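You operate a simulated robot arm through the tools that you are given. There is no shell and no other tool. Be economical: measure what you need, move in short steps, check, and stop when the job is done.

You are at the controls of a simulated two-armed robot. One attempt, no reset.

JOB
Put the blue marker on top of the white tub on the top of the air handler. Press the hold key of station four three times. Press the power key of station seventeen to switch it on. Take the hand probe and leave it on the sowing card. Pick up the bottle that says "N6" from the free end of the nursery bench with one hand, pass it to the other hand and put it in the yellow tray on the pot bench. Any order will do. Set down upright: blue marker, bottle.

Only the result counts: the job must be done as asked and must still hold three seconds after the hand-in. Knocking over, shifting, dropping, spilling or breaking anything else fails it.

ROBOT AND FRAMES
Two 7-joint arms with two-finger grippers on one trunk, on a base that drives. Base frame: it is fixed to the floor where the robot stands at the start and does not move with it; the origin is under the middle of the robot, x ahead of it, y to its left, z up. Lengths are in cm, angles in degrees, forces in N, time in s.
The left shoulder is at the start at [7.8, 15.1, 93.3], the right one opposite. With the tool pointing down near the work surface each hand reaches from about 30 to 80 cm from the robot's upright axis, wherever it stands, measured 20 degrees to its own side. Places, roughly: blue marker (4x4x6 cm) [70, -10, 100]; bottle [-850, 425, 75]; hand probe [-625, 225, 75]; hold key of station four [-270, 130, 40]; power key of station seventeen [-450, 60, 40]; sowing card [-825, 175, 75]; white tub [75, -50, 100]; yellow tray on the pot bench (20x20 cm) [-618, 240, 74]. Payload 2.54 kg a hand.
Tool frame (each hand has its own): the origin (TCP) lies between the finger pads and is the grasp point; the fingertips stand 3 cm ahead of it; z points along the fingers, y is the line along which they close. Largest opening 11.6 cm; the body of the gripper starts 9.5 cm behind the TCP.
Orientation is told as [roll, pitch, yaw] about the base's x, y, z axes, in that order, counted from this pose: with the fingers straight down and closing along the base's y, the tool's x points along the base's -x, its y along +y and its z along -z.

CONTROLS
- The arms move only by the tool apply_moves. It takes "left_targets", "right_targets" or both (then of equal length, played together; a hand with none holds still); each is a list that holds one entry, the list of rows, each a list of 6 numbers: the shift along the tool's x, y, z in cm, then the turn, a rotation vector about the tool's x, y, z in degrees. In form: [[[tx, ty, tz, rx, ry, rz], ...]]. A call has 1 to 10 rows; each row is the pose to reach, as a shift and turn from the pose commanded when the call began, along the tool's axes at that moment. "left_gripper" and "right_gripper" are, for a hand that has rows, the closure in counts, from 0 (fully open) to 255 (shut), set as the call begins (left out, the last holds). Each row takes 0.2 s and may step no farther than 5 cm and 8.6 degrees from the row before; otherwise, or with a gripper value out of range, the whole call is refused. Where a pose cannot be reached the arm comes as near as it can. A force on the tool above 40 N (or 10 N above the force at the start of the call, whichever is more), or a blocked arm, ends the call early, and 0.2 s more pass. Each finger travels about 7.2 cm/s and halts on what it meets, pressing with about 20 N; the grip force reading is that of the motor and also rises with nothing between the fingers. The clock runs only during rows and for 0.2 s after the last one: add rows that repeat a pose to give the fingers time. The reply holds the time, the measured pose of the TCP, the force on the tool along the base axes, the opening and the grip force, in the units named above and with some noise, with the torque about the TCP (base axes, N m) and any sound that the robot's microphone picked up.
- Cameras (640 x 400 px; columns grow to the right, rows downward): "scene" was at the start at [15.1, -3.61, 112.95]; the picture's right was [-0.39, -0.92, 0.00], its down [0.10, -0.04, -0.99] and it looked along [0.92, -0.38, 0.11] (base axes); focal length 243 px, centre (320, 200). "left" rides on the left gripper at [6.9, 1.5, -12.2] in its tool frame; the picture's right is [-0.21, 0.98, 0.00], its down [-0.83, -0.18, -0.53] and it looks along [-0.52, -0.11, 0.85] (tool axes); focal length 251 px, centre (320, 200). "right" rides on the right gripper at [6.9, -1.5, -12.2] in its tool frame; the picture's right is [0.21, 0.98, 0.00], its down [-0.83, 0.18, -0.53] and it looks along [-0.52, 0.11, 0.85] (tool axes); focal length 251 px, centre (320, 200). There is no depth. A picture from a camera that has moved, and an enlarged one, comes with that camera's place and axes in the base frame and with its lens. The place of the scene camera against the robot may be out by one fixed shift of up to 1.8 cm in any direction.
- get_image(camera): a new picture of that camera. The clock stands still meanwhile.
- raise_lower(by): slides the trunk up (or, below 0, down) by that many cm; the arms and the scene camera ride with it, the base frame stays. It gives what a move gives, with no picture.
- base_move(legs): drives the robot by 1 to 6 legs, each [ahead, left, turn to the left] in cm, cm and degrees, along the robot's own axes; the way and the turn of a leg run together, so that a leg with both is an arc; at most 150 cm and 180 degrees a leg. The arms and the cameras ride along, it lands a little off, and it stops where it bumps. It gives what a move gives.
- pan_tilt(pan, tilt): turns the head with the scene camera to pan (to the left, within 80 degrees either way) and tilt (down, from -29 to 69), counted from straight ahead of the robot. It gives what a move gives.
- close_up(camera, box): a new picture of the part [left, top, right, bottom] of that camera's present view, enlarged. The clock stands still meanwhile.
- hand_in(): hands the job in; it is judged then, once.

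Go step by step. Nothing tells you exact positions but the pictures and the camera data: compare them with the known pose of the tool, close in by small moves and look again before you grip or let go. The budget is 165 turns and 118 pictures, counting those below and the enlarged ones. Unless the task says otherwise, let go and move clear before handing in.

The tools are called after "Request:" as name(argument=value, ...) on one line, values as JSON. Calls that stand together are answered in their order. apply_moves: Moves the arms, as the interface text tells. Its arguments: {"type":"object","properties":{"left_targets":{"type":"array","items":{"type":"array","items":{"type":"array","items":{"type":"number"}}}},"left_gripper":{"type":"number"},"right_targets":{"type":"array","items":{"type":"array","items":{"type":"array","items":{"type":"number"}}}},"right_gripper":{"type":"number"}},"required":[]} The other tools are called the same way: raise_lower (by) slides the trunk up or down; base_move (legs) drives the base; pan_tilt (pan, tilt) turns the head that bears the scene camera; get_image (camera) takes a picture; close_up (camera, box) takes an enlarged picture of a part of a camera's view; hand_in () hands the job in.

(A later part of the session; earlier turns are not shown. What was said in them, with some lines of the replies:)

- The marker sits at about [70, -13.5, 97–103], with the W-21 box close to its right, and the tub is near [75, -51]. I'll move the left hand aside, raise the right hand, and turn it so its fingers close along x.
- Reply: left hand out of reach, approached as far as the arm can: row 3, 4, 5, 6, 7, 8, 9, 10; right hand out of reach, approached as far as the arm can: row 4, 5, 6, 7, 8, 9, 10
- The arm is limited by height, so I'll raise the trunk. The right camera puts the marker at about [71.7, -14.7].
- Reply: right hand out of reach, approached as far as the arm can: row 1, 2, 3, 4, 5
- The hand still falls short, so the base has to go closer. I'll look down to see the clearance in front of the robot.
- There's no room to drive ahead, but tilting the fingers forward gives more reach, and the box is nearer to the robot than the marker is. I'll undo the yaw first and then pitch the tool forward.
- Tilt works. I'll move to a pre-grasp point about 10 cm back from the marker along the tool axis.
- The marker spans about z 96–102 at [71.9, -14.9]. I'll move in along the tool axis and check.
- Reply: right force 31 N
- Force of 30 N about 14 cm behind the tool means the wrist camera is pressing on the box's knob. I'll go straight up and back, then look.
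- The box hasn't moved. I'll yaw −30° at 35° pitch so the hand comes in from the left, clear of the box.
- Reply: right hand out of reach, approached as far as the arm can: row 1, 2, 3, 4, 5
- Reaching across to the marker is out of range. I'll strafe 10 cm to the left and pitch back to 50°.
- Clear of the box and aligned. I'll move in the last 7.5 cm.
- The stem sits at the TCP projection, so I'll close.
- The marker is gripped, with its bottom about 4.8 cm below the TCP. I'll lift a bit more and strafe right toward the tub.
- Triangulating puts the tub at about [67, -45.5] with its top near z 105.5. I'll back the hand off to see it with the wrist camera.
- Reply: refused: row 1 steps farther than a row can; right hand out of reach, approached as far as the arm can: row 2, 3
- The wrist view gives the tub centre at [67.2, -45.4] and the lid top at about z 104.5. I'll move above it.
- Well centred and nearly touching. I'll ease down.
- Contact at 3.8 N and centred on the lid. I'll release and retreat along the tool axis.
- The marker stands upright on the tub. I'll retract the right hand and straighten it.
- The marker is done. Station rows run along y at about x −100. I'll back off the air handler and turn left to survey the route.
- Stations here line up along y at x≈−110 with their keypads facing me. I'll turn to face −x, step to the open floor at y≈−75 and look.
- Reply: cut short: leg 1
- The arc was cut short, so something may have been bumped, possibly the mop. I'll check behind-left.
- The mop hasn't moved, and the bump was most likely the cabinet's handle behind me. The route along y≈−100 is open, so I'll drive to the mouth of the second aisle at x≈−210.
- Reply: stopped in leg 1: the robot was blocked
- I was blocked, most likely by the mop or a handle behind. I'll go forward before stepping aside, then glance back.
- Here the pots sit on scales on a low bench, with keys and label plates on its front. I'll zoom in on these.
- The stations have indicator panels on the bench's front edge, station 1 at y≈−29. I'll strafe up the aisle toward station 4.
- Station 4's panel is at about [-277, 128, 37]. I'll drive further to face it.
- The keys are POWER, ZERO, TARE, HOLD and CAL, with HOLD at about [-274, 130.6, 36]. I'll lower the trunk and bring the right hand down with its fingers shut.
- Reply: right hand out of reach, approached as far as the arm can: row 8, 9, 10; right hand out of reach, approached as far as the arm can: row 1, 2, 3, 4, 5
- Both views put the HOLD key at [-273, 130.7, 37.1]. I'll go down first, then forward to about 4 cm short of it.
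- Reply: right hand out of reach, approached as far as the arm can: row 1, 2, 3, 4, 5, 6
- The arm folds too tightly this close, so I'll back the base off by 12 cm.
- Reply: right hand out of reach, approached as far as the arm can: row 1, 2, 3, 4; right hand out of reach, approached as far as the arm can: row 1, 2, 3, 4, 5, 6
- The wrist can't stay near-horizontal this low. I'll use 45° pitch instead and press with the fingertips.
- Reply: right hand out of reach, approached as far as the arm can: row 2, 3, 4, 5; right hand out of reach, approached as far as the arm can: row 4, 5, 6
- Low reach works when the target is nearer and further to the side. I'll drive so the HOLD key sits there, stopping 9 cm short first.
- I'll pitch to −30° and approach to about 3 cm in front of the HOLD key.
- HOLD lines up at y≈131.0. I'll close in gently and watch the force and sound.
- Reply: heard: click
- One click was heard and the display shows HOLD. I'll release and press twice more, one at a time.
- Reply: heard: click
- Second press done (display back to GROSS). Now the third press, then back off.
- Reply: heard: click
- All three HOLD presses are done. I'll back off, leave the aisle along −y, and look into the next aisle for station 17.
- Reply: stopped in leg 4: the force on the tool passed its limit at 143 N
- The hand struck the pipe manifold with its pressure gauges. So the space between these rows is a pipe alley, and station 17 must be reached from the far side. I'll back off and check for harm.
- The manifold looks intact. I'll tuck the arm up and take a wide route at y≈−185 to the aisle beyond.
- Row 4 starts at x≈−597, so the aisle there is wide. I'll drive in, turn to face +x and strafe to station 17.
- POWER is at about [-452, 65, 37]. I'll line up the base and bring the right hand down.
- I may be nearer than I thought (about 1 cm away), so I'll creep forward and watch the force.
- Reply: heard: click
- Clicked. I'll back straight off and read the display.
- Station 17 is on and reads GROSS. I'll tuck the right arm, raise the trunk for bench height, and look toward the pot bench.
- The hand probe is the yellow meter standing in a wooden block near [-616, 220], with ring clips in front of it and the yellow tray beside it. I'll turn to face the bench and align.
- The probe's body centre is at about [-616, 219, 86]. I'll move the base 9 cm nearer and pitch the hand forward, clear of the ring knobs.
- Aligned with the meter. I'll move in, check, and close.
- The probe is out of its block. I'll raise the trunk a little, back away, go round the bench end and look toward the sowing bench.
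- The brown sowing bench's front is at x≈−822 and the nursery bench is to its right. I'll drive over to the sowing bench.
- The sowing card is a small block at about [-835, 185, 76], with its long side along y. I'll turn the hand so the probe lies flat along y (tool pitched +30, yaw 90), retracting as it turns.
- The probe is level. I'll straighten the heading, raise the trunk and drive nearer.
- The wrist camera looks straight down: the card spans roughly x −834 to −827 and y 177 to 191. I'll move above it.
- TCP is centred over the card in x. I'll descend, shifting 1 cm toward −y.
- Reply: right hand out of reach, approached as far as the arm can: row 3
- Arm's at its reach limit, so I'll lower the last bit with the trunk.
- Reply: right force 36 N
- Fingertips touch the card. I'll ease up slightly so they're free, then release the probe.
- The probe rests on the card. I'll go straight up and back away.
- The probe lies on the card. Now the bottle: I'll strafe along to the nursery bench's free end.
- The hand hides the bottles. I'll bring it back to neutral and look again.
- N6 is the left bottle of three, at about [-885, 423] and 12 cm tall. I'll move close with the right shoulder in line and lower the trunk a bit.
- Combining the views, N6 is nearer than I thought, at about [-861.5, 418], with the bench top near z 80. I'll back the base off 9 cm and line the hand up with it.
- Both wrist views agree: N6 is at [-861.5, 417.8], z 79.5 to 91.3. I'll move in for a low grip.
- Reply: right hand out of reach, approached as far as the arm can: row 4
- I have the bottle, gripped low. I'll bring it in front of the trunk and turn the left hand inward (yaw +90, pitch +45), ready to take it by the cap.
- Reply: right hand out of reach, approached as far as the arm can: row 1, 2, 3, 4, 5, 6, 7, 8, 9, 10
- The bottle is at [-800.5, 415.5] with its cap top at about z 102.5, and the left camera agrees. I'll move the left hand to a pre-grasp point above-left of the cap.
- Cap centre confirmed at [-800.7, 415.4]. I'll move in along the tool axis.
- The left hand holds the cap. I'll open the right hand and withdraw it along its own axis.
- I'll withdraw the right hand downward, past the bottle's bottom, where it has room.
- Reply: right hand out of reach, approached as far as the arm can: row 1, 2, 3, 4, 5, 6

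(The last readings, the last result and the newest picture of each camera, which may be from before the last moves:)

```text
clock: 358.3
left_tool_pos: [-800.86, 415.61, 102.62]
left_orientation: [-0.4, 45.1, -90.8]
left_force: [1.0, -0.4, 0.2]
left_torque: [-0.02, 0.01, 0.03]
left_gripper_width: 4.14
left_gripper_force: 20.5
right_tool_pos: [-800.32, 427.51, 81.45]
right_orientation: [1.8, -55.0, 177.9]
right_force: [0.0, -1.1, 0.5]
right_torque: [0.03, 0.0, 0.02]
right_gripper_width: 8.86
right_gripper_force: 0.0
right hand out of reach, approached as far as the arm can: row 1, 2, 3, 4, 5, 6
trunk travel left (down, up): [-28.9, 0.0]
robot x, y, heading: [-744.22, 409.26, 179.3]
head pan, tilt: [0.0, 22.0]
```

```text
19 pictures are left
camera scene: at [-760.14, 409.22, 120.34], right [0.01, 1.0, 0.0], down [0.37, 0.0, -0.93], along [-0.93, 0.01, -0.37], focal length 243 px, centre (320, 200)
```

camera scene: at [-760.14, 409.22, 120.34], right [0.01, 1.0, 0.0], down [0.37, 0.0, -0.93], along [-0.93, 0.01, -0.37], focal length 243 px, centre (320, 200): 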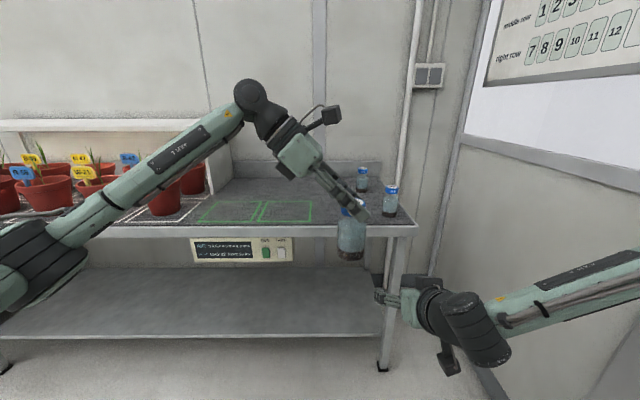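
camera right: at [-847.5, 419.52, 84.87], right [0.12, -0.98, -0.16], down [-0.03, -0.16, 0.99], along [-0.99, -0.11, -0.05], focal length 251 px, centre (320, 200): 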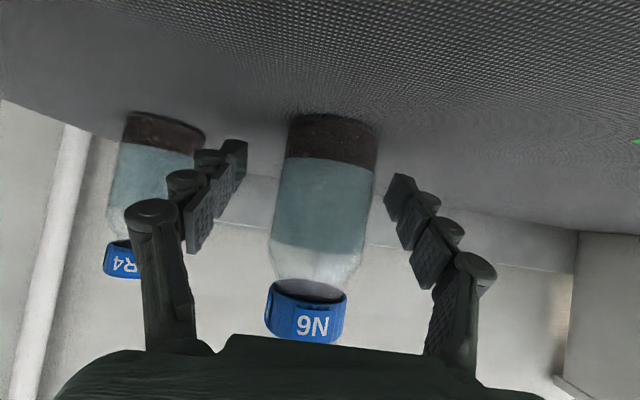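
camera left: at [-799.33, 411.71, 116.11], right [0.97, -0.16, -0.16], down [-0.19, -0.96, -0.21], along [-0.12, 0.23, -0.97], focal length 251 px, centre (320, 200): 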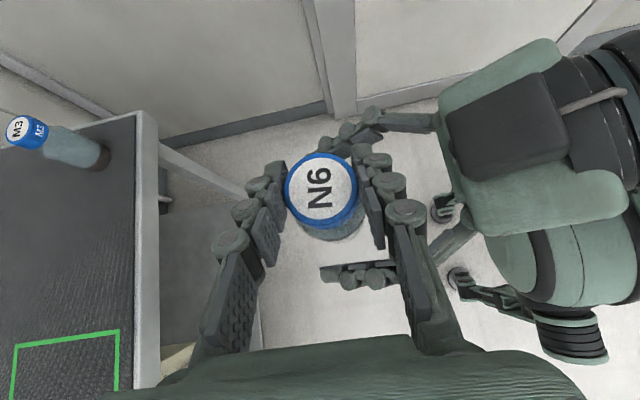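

The handover worked: the left hand holds N6 upright. I'll tuck the right hand and drive to the free end of the pot bench.

Request:
apply_moves(right_targets=[[[-1.4, -0.75, -2.8, 0, 7, 0], [-2.8, -1.5, -5.6, 0, 14, 0], [-4.2, -2.25, -8.4, 0, 21, 0], [-5.6, -3, -11.2, 0, 28, 0], [-7, -3.75, -14, 0, 35, 0], [-8.4, -4.5, -16.8, 0, 42, 0], [-9.8, -5.25, -19.6, 0, 49, 0], [-11.1, -6, -22.4, 0, 55, 0]]])

Request:
base_move(legs=[[0, 0, 90.5], [0, 131, 0], [70, 0, 0]])

Request:
pan_tilt(pan=-5, tilt=32)

Request:
get_image(camera="scene")

```text
clock: 360.1
left_tool_pos: [-800.89, 415.57, 102.49]
left_orientation: [-0.3, 45.1, -90.7]
left_force: [0.6, 0.2, -0.7]
left_torque: [0.02, -0.03, -0.03]
left_gripper_width: 4.14
left_gripper_force: 19.9
right_tool_pos: [-788.57, 433.63, 103.32]
right_orientation: [1.0, -0.1, 179.5]
right_force: [1.0, 0.3, 0.2]
right_torque: [-0.01, 0.01, 0.03]
right_gripper_width: 8.89
right_gripper_force: 0.0
trunk travel left (down, up): [-28.9, 0.0]
robot x, y, heading: [-744.35, 409.37, 179.7]
head pan, tilt: [0.0, 22.0]
```

```text
clock: 380.1
left_tool_pos: [-623.75, 278.25, 102.56]
left_orientation: [-0.2, 45.1, -1.5]
left_force: [0.5, 0.0, -0.2]
left_torque: [0.0, 0.01, 0.02]
left_gripper_width: 4.13
left_gripper_force: 19.7
right_tool_pos: [-641.72, 290.74, 103.14]
right_orientation: [1.1, -0.2, -91.5]
right_force: [0.1, -0.1, -0.5]
right_torque: [0.04, 0.04, -0.05]
right_gripper_width: 8.86
right_gripper_force: 0.0
trunk travel left (down, up): [-28.9, 0.0]
robot x, y, heading: [-616.33, 334.62, -91.4]
head pan, tilt: [0.0, 22.0]
```

```text
clock: 380.9
left_tool_pos: [-623.71, 278.43, 102.63]
left_orientation: [-0.4, 45.1, -1.5]
left_force: [0.0, -0.9, -0.7]
left_torque: [-0.02, 0.01, 0.03]
left_gripper_width: 4.13
left_gripper_force: 20.5
right_tool_pos: [-641.72, 290.84, 103.1]
right_orientation: [1.0, -0.2, -91.5]
right_force: [-0.8, -0.8, 0.9]
right_torque: [-0.01, -0.01, 0.01]
right_gripper_width: 8.87
right_gripper_force: 0.0
trunk travel left (down, up): [-28.9, 0.0]
robot x, y, heading: [-616.66, 334.65, -91.3]
head pan, tilt: [-5.0, 32.0]
```

```text
18 pictures are left
camera scene: at [-617.43, 318.73, 118.74], right [-0.99, 0.11, 0.0], down [0.06, 0.53, -0.85], along [-0.09, -0.84, -0.53], focal length 243 px, centre (320, 200)
```

scene: 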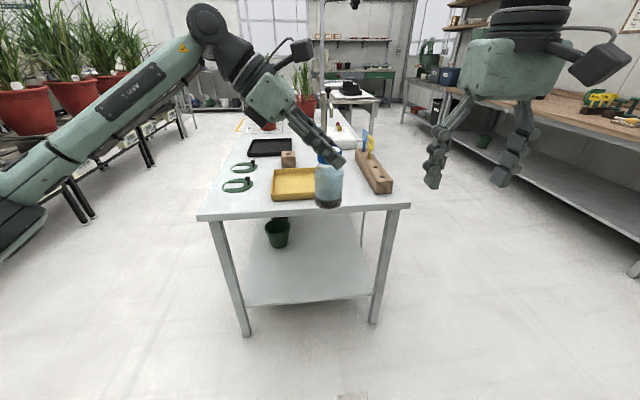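

The tray is ahead at about [-619, 237]. I'll straighten the heading and move up to the bench end.

Request:
base_move(legs=[[0, 3, 1.4], [30, 0, 0]])

Request:
get_image(camera="left")

```text
clock: 383.5
left_tool_pos: [-619.6, 248.06, 102.54]
left_orientation: [-0.3, 45.1, -0.4]
left_force: [-0.1, 0.1, -0.3]
left_torque: [0.0, -0.01, -0.03]
left_gripper_width: 4.11
left_gripper_force: 20.1
right_tool_pos: [-637.8, 260.09, 103.25]
right_orientation: [1.0, -0.2, -90.4]
right_force: [0.2, 0.2, 0.3]
right_torque: [-0.02, 0.01, 0.02]
right_gripper_width: 8.88
right_gripper_force: 0.1
trunk travel left (down, up): [-28.9, 0.0]
robot x, y, heading: [-613.59, 304.99, -90.1]
head pan, tilt: [-5.0, 32.0]
```

```text
17 pictures are left
camera left: at [-615.86, 249.54, 116.08], right [0.16, 0.98, -0.16], down [0.96, -0.19, -0.21], along [-0.23, -0.12, -0.97], focal length 251 px, centre (320, 200)
```

left: 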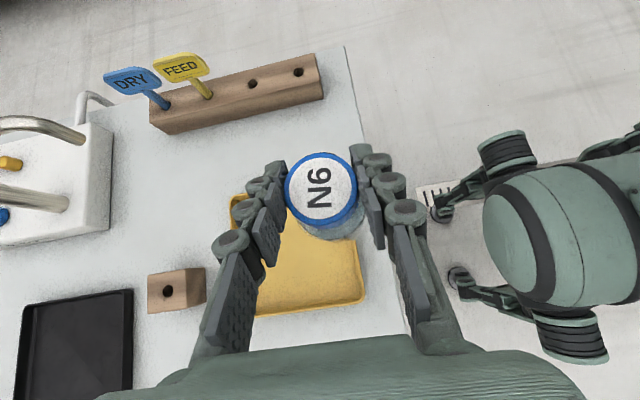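

The tray spans x −627…−609, y 230…248 (centre [-618.5, 239]). I'll drive 8 cm more, then lower.

Request:
base_move(legs=[[8, 0, 0]])

Request:
apply_moves(left_targets=[[[-2.3, 0, 2.3, 0, 0, 0], [-4.6, 0, 4.6, 0, 0, 0], [-6.9, 0, 6.9, 0, 0, 0], [-8.5, 0, 8.5, 0, 0, 0]]])

Request:
get_image(camera="left")

Request:
get_image(camera="scene")

```text
clock: 384.5
left_tool_pos: [-619.5, 240.14, 102.53]
left_orientation: [-0.3, 45.1, -0.3]
left_force: [0.1, -0.8, -2.9]
left_torque: [0.0, 0.0, -0.05]
left_gripper_width: 4.09
left_gripper_force: 20.0
right_tool_pos: [-637.69, 252.32, 103.22]
right_orientation: [1.0, -0.2, -90.3]
right_force: [0.3, -0.5, -0.1]
right_torque: [0.06, 0.01, -0.02]
right_gripper_width: 8.89
right_gripper_force: 0.1
trunk travel left (down, up): [-28.9, 0.0]
robot x, y, heading: [-613.53, 296.7, -90.2]
head pan, tilt: [-5.0, 32.0]
```

```text
clock: 385.5
left_tool_pos: [-619.47, 239.99, 90.4]
left_orientation: [-0.3, 45.1, -0.4]
left_force: [0.0, -0.3, -1.8]
left_torque: [-0.01, 0.0, 0.0]
left_gripper_width: 4.09
left_gripper_force: 19.5
right_tool_pos: [-637.76, 252.32, 103.17]
right_orientation: [1.0, -0.2, -90.3]
right_force: [-0.1, 0.1, -0.2]
right_torque: [-0.01, -0.02, 0.01]
right_gripper_width: 8.87
right_gripper_force: 0.0
trunk travel left (down, up): [-28.9, 0.0]
robot x, y, heading: [-613.41, 296.88, -90.1]
head pan, tilt: [-5.0, 32.0]
```

```text
16 pictures are left
camera left: at [-615.77, 241.55, 103.86], right [0.15, 0.98, -0.16], down [0.96, -0.18, -0.21], along [-0.23, -0.12, -0.97], focal length 251 px, centre (320, 200)
```

left: 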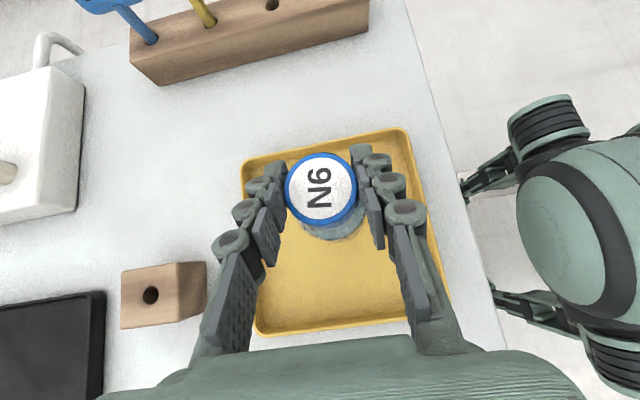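

```text
15 pictures are left
camera scene: at [-614.11, 280.7, 118.74], right [-1.0, 0.09, 0.0], down [0.05, 0.53, -0.85], along [-0.08, -0.84, -0.53], focal length 243 px, centre (320, 200)
```

scene: 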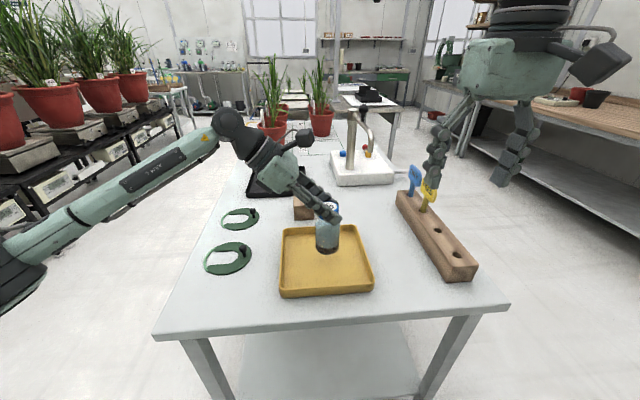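

Bottle's over the tray centre. I'll ease down until contact.

Request:
apply_moves(left_targets=[[[-0.7, 0, 0.7, 0, 0, 0], [-1.4, 0, 1.4, 0, 0, 0], [-1.75, 0, 1.75, 0, 0, 0]]])

Request:
close_up(camera="scene", box=[260, 180, 400, 310])

```text
clock: 386.3
left_tool_pos: [-619.58, 240.04, 88.02]
left_orientation: [-0.4, 45.0, -0.4]
left_force: [-0.7, 0.4, -2.9]
left_torque: [0.0, -0.02, 0.04]
left_gripper_width: 4.1
left_gripper_force: 20.3
right_tool_pos: [-637.79, 252.34, 103.23]
right_orientation: [0.9, -0.2, -90.3]
right_force: [0.9, -0.3, 0.8]
right_torque: [0.01, -0.03, 0.01]
right_gripper_width: 8.89
right_gripper_force: 0.1
trunk travel left (down, up): [-28.9, 0.0]
robot x, y, heading: [-613.64, 296.81, -89.9]
head pan, tilt: [-5.0, 32.0]
```

```text
3.08 times, centred on (330, 245) of scene
camera zoom: at [-614.12, 280.71, 118.74], right [-1.0, 0.09, 0.0], down [0.05, 0.53, -0.85], along [-0.08, -0.84, -0.53], focal length 747 px, centre (289, 62)
```

zoom: 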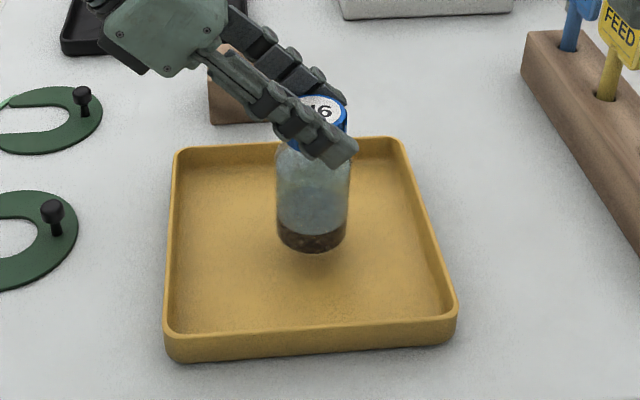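

Request:
apply_moves(left_targets=[[[-0.25, 0, 0.25, 0, 0, 0], [-0.5, 0, 0.5, 0, 0, 0], [-0.75, 0, 0.75, 0, 0, 0]]])

Request:
close_up(camera="scene", box=[280, 200, 380, 280])

```text
clock: 387.1
left_tool_pos: [-619.59, 240.15, 86.9]
left_orientation: [-0.3, 45.1, -0.5]
left_force: [-0.5, 0.0, -3.7]
left_torque: [0.01, -0.03, 0.03]
left_gripper_width: 4.08
left_gripper_force: 20.2
right_tool_pos: [-637.7, 252.44, 103.19]
right_orientation: [1.0, -0.2, -90.3]
right_force: [0.1, 0.0, -0.1]
right_torque: [-0.01, 0.01, -0.04]
right_gripper_width: 8.88
right_gripper_force: 0.0
trunk travel left (down, up): [-28.9, 0.0]
robot x, y, heading: [-613.28, 296.92, -90.1]
head pan, tilt: [-5.0, 32.0]
```

```text
5.00 times, centred on (330, 240) of scene
camera zoom: at [-614.12, 280.71, 118.74], right [-1.0, 0.09, 0.0], down [0.05, 0.53, -0.85], along [-0.08, -0.84, -0.53], focal length 1213 px, centre (270, 0)
```

zoom: 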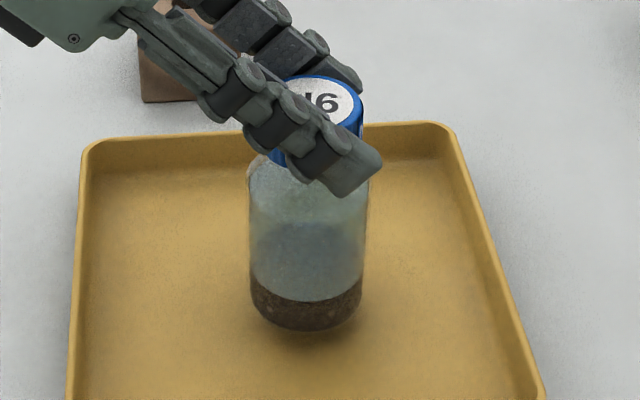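

Still slightly above the floor; I'll continue in fine steps.

Request:
apply_moves(left_targets=[[[-0.2, 0, 0.2, 0, 0, 0], [-0.4, 0, 0.4, 0, 0, 0]]])

Request:
apply_moves(left_targets=[[[-0.2, 0, 0.2, 0, 0, 0]]])

Request:
close_up(camera="scene", box=[280, 200, 380, 280])

```text
clock: 387.7
left_tool_pos: [-619.66, 240.17, 86.41]
left_orientation: [-0.3, 45.1, -0.4]
left_force: [-0.3, -0.5, -2.2]
left_torque: [0.02, -0.02, 0.0]
left_gripper_width: 4.11
left_gripper_force: 20.5
right_tool_pos: [-637.76, 252.36, 103.13]
right_orientation: [0.9, -0.1, -90.2]
right_force: [-0.3, 0.0, -0.4]
right_torque: [-0.01, 0.01, -0.01]
right_gripper_width: 8.88
right_gripper_force: 0.0
trunk travel left (down, up): [-28.9, 0.0]
robot x, y, heading: [-613.61, 296.7, -90.3]
head pan, tilt: [-5.0, 32.0]
```

```text
clock: 388.1
left_tool_pos: [-619.56, 240.02, 86.12]
left_orientation: [-0.4, 45.1, -0.3]
left_force: [0.1, 0.4, -2.4]
left_torque: [-0.04, -0.03, 0.0]
left_gripper_width: 4.13
left_gripper_force: 20.0
right_tool_pos: [-637.75, 252.3, 103.07]
right_orientation: [1.1, -0.2, -90.2]
right_force: [0.3, -0.2, -0.5]
right_torque: [-0.01, -0.03, -0.02]
right_gripper_width: 8.88
right_gripper_force: 0.0
trunk travel left (down, up): [-28.9, 0.0]
robot x, y, heading: [-613.57, 297.03, -90.2]
head pan, tilt: [-5.0, 32.0]
```

```text
5.00 times, centred on (330, 240) of scene
camera zoom: at [-614.12, 280.71, 118.74], right [-1.0, 0.09, 0.0], down [0.05, 0.53, -0.85], along [-0.08, -0.84, -0.53], focal length 1213 px, centre (270, 0)
```

zoom: 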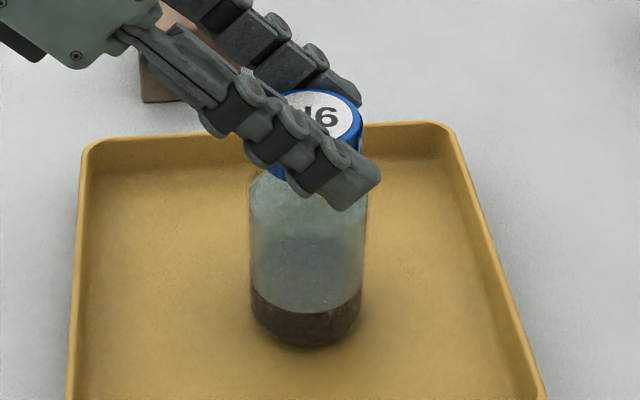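

Request:
apply_moves(left_targets=[[[-0.12, 0, 0.12, 0, 0, 0], [-0.24, 0, 0.24, 0, 0, 0]]])

Request:
apply_moves(left_targets=[[[-0.12, 0, 0.12, 0, 0, 0], [-0.24, 0, 0.24, 0, 0, 0]]])

```text
clock: 388.7
left_tool_pos: [-619.5, 240.04, 85.72]
left_orientation: [-0.3, 45.1, -0.4]
left_force: [1.1, 0.7, -2.9]
left_torque: [0.01, -0.01, 0.0]
left_gripper_width: 4.07
left_gripper_force: 19.8
right_tool_pos: [-637.68, 252.32, 103.3]
right_orientation: [0.9, -0.2, -90.3]
right_force: [0.2, -0.6, 0.3]
right_torque: [0.02, -0.02, -0.01]
right_gripper_width: 8.87
right_gripper_force: 0.1
trunk travel left (down, up): [-28.9, 0.0]
robot x, y, heading: [-613.52, 296.72, -90.2]
head pan, tilt: [-5.0, 32.0]
```

```text
clock: 389.3
left_tool_pos: [-619.51, 240.13, 85.75]
left_orientation: [-0.7, 45.3, -0.6]
left_force: [1.9, -0.8, 11.5]
left_torque: [0.1, -0.34, 0.07]
left_gripper_width: 4.06
left_gripper_force: 20.1
right_tool_pos: [-637.69, 252.44, 103.37]
right_orientation: [1.0, -0.2, -90.3]
right_force: [0.7, 0.2, 0.1]
right_torque: [-0.02, 0.01, 0.01]
right_gripper_width: 8.86
right_gripper_force: 0.0
trunk travel left (down, up): [-28.9, 0.0]
robot x, y, heading: [-613.26, 296.73, -90.3]
head pan, tilt: [-5.0, 32.0]
```

Contact. I'll relieve the pressure slightly, open, and withdraw along the tool axis.

Request:
apply_moves(left_targets=[[[0.15, 0, -0.15, 0, 0, 0]]])

Request:
apply_moves(left_targets=[[[0, 0, 0, 0, 0, 0], [0, 0, 0, 0, 0, 0], [0, 0, 0, 0, 0, 0], [0, 0, 0, 0, 0, 0]]], left_gripper=100)

Request:
apply_moves(left_targets=[[[0.5, 0, -2.5, 0, 0, 0], [1, 0, -6, 0, 0, 0], [1.5, 0, -10, 0, 0, 0], [2, 0, -14, 0, 0, 0]]])

Request:
close_up(camera="scene", box=[220, 150, 440, 310])

```text
clock: 389.7
left_tool_pos: [-619.59, 240.16, 85.7]
left_orientation: [-0.5, 45.2, -0.6]
left_force: [0.2, -3.8, 8.1]
left_torque: [-0.27, 0.25, 0.12]
left_gripper_width: 4.12
left_gripper_force: 20.5
right_tool_pos: [-637.77, 252.47, 103.1]
right_orientation: [0.9, -0.2, -90.2]
right_force: [-1.3, 0.0, 0.5]
right_torque: [0.01, -0.02, 0.03]
right_gripper_width: 8.87
right_gripper_force: 0.1
trunk travel left (down, up): [-28.9, 0.0]
robot x, y, heading: [-613.68, 296.83, -89.9]
head pan, tilt: [-5.0, 32.0]
```

```text
clock: 390.7
left_tool_pos: [-619.61, 240.17, 85.72]
left_orientation: [-0.4, 45.1, -0.4]
left_force: [0.9, -0.2, -0.3]
left_torque: [0.03, -0.02, -0.01]
left_gripper_width: 7.07
left_gripper_force: 0.2
right_tool_pos: [-637.77, 252.43, 103.19]
right_orientation: [1.0, -0.2, -90.4]
right_force: [0.4, 0.4, -1.0]
right_torque: [0.05, 0.02, 0.0]
right_gripper_width: 8.86
right_gripper_force: 0.0
trunk travel left (down, up): [-28.9, 0.0]
robot x, y, heading: [-613.93, 297.12, -90.2]
head pan, tilt: [-5.0, 32.0]
```

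```text
clock: 391.7
left_tool_pos: [-610.99, 240.42, 96.82]
left_orientation: [-0.4, 45.1, -0.5]
left_force: [-0.1, 0.5, -0.1]
left_torque: [0.05, -0.02, 0.04]
left_gripper_width: 7.07
left_gripper_force: 0.1
right_tool_pos: [-637.78, 252.35, 103.21]
right_orientation: [1.1, -0.1, -90.3]
right_force: [0.0, 0.2, -0.8]
right_torque: [0.01, -0.02, 0.01]
right_gripper_width: 8.87
right_gripper_force: 0.1
trunk travel left (down, up): [-28.9, 0.0]
robot x, y, heading: [-613.58, 296.87, -89.9]
head pan, tilt: [-5.0, 32.0]
```

```text
2.50 times, centred on (330, 230) of scene
camera zoom: at [-614.1, 280.76, 118.74], right [-1.0, 0.09, 0.0], down [0.05, 0.53, -0.85], along [-0.08, -0.84, -0.53], focal length 607 px, centre (295, 125)
```

zoom: 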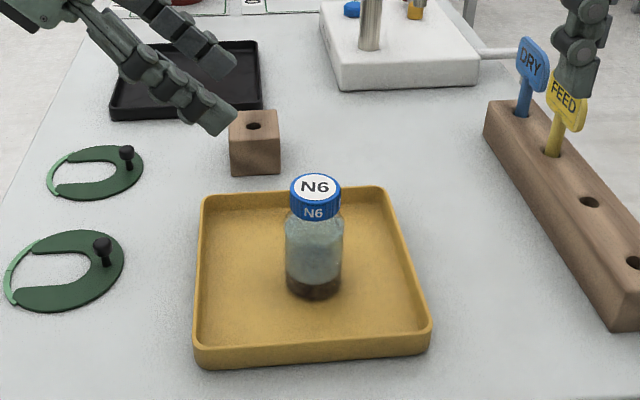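

N6 stands upright in the yellow tray and everything around it is in place. I'll back clear.

Request:
base_move(legs=[[-35, 0, 0]])

Request:
get_image(camera="scene")

```text
clock: 394.0
left_tool_pos: [-611.12, 274.97, 96.98]
left_orientation: [-0.4, 45.1, -0.6]
left_force: [1.2, 0.1, 0.0]
left_torque: [-0.01, 0.0, -0.01]
left_gripper_width: 7.04
left_gripper_force: 0.1
right_tool_pos: [-637.72, 286.99, 103.24]
right_orientation: [1.1, -0.3, -90.5]
right_force: [-0.2, 0.2, -0.1]
right_torque: [0.0, -0.01, -0.01]
right_gripper_width: 8.87
right_gripper_force: 0.0
trunk travel left (down, up): [-28.9, 0.0]
robot x, y, heading: [-613.61, 331.44, -90.4]
head pan, tilt: [-5.0, 32.0]
```

```text
10 pictures are left
camera scene: at [-614.06, 315.29, 118.75], right [-1.0, 0.09, 0.0], down [0.05, 0.53, -0.85], along [-0.08, -0.84, -0.53], focal length 243 px, centre (320, 200)
```

scene: 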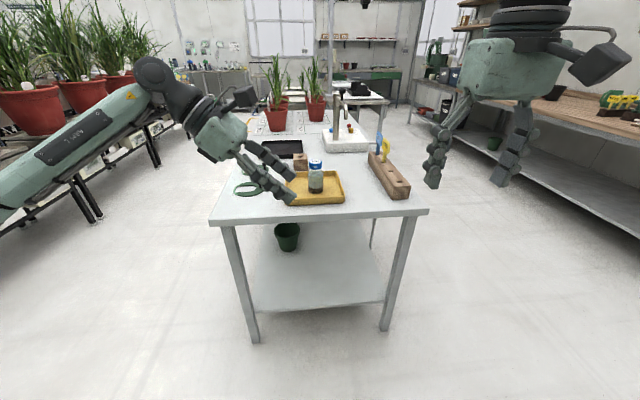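

All five tasks are done and both hands are clear, so I'm handing in.

Request:
hand_in()

```text
The job is handed in.
```

All five tasks were done and the job is handed in, but I bumped things on the way and could not confirm that nothing else moved.

- **Blue marker:** it stands upright on the white tub.
- **Station four:** I pressed hold three times, with a click each time, and the display switched after the first two.
- **Station seventeen:** it is on and shows 8.980 kg.
- **Hand probe:** it lies on the sowing card.
- **N6 bottle:** the right hand picked it up and passed it to the left, which set it upright in the yellow tray.

**Bumps:**
- The right hand pressed on the knob of the W-21 box on the air handler at about 30 N. The box was not displaced in the pictures afterwards.
- The base was stopped twice near the mop and the air handler. The mop looked unmoved after the first stop, but I could not see it after the second.
- The right hand hit the pipe manifold at the pipe alley at 143 N. It looked intact afterwards.
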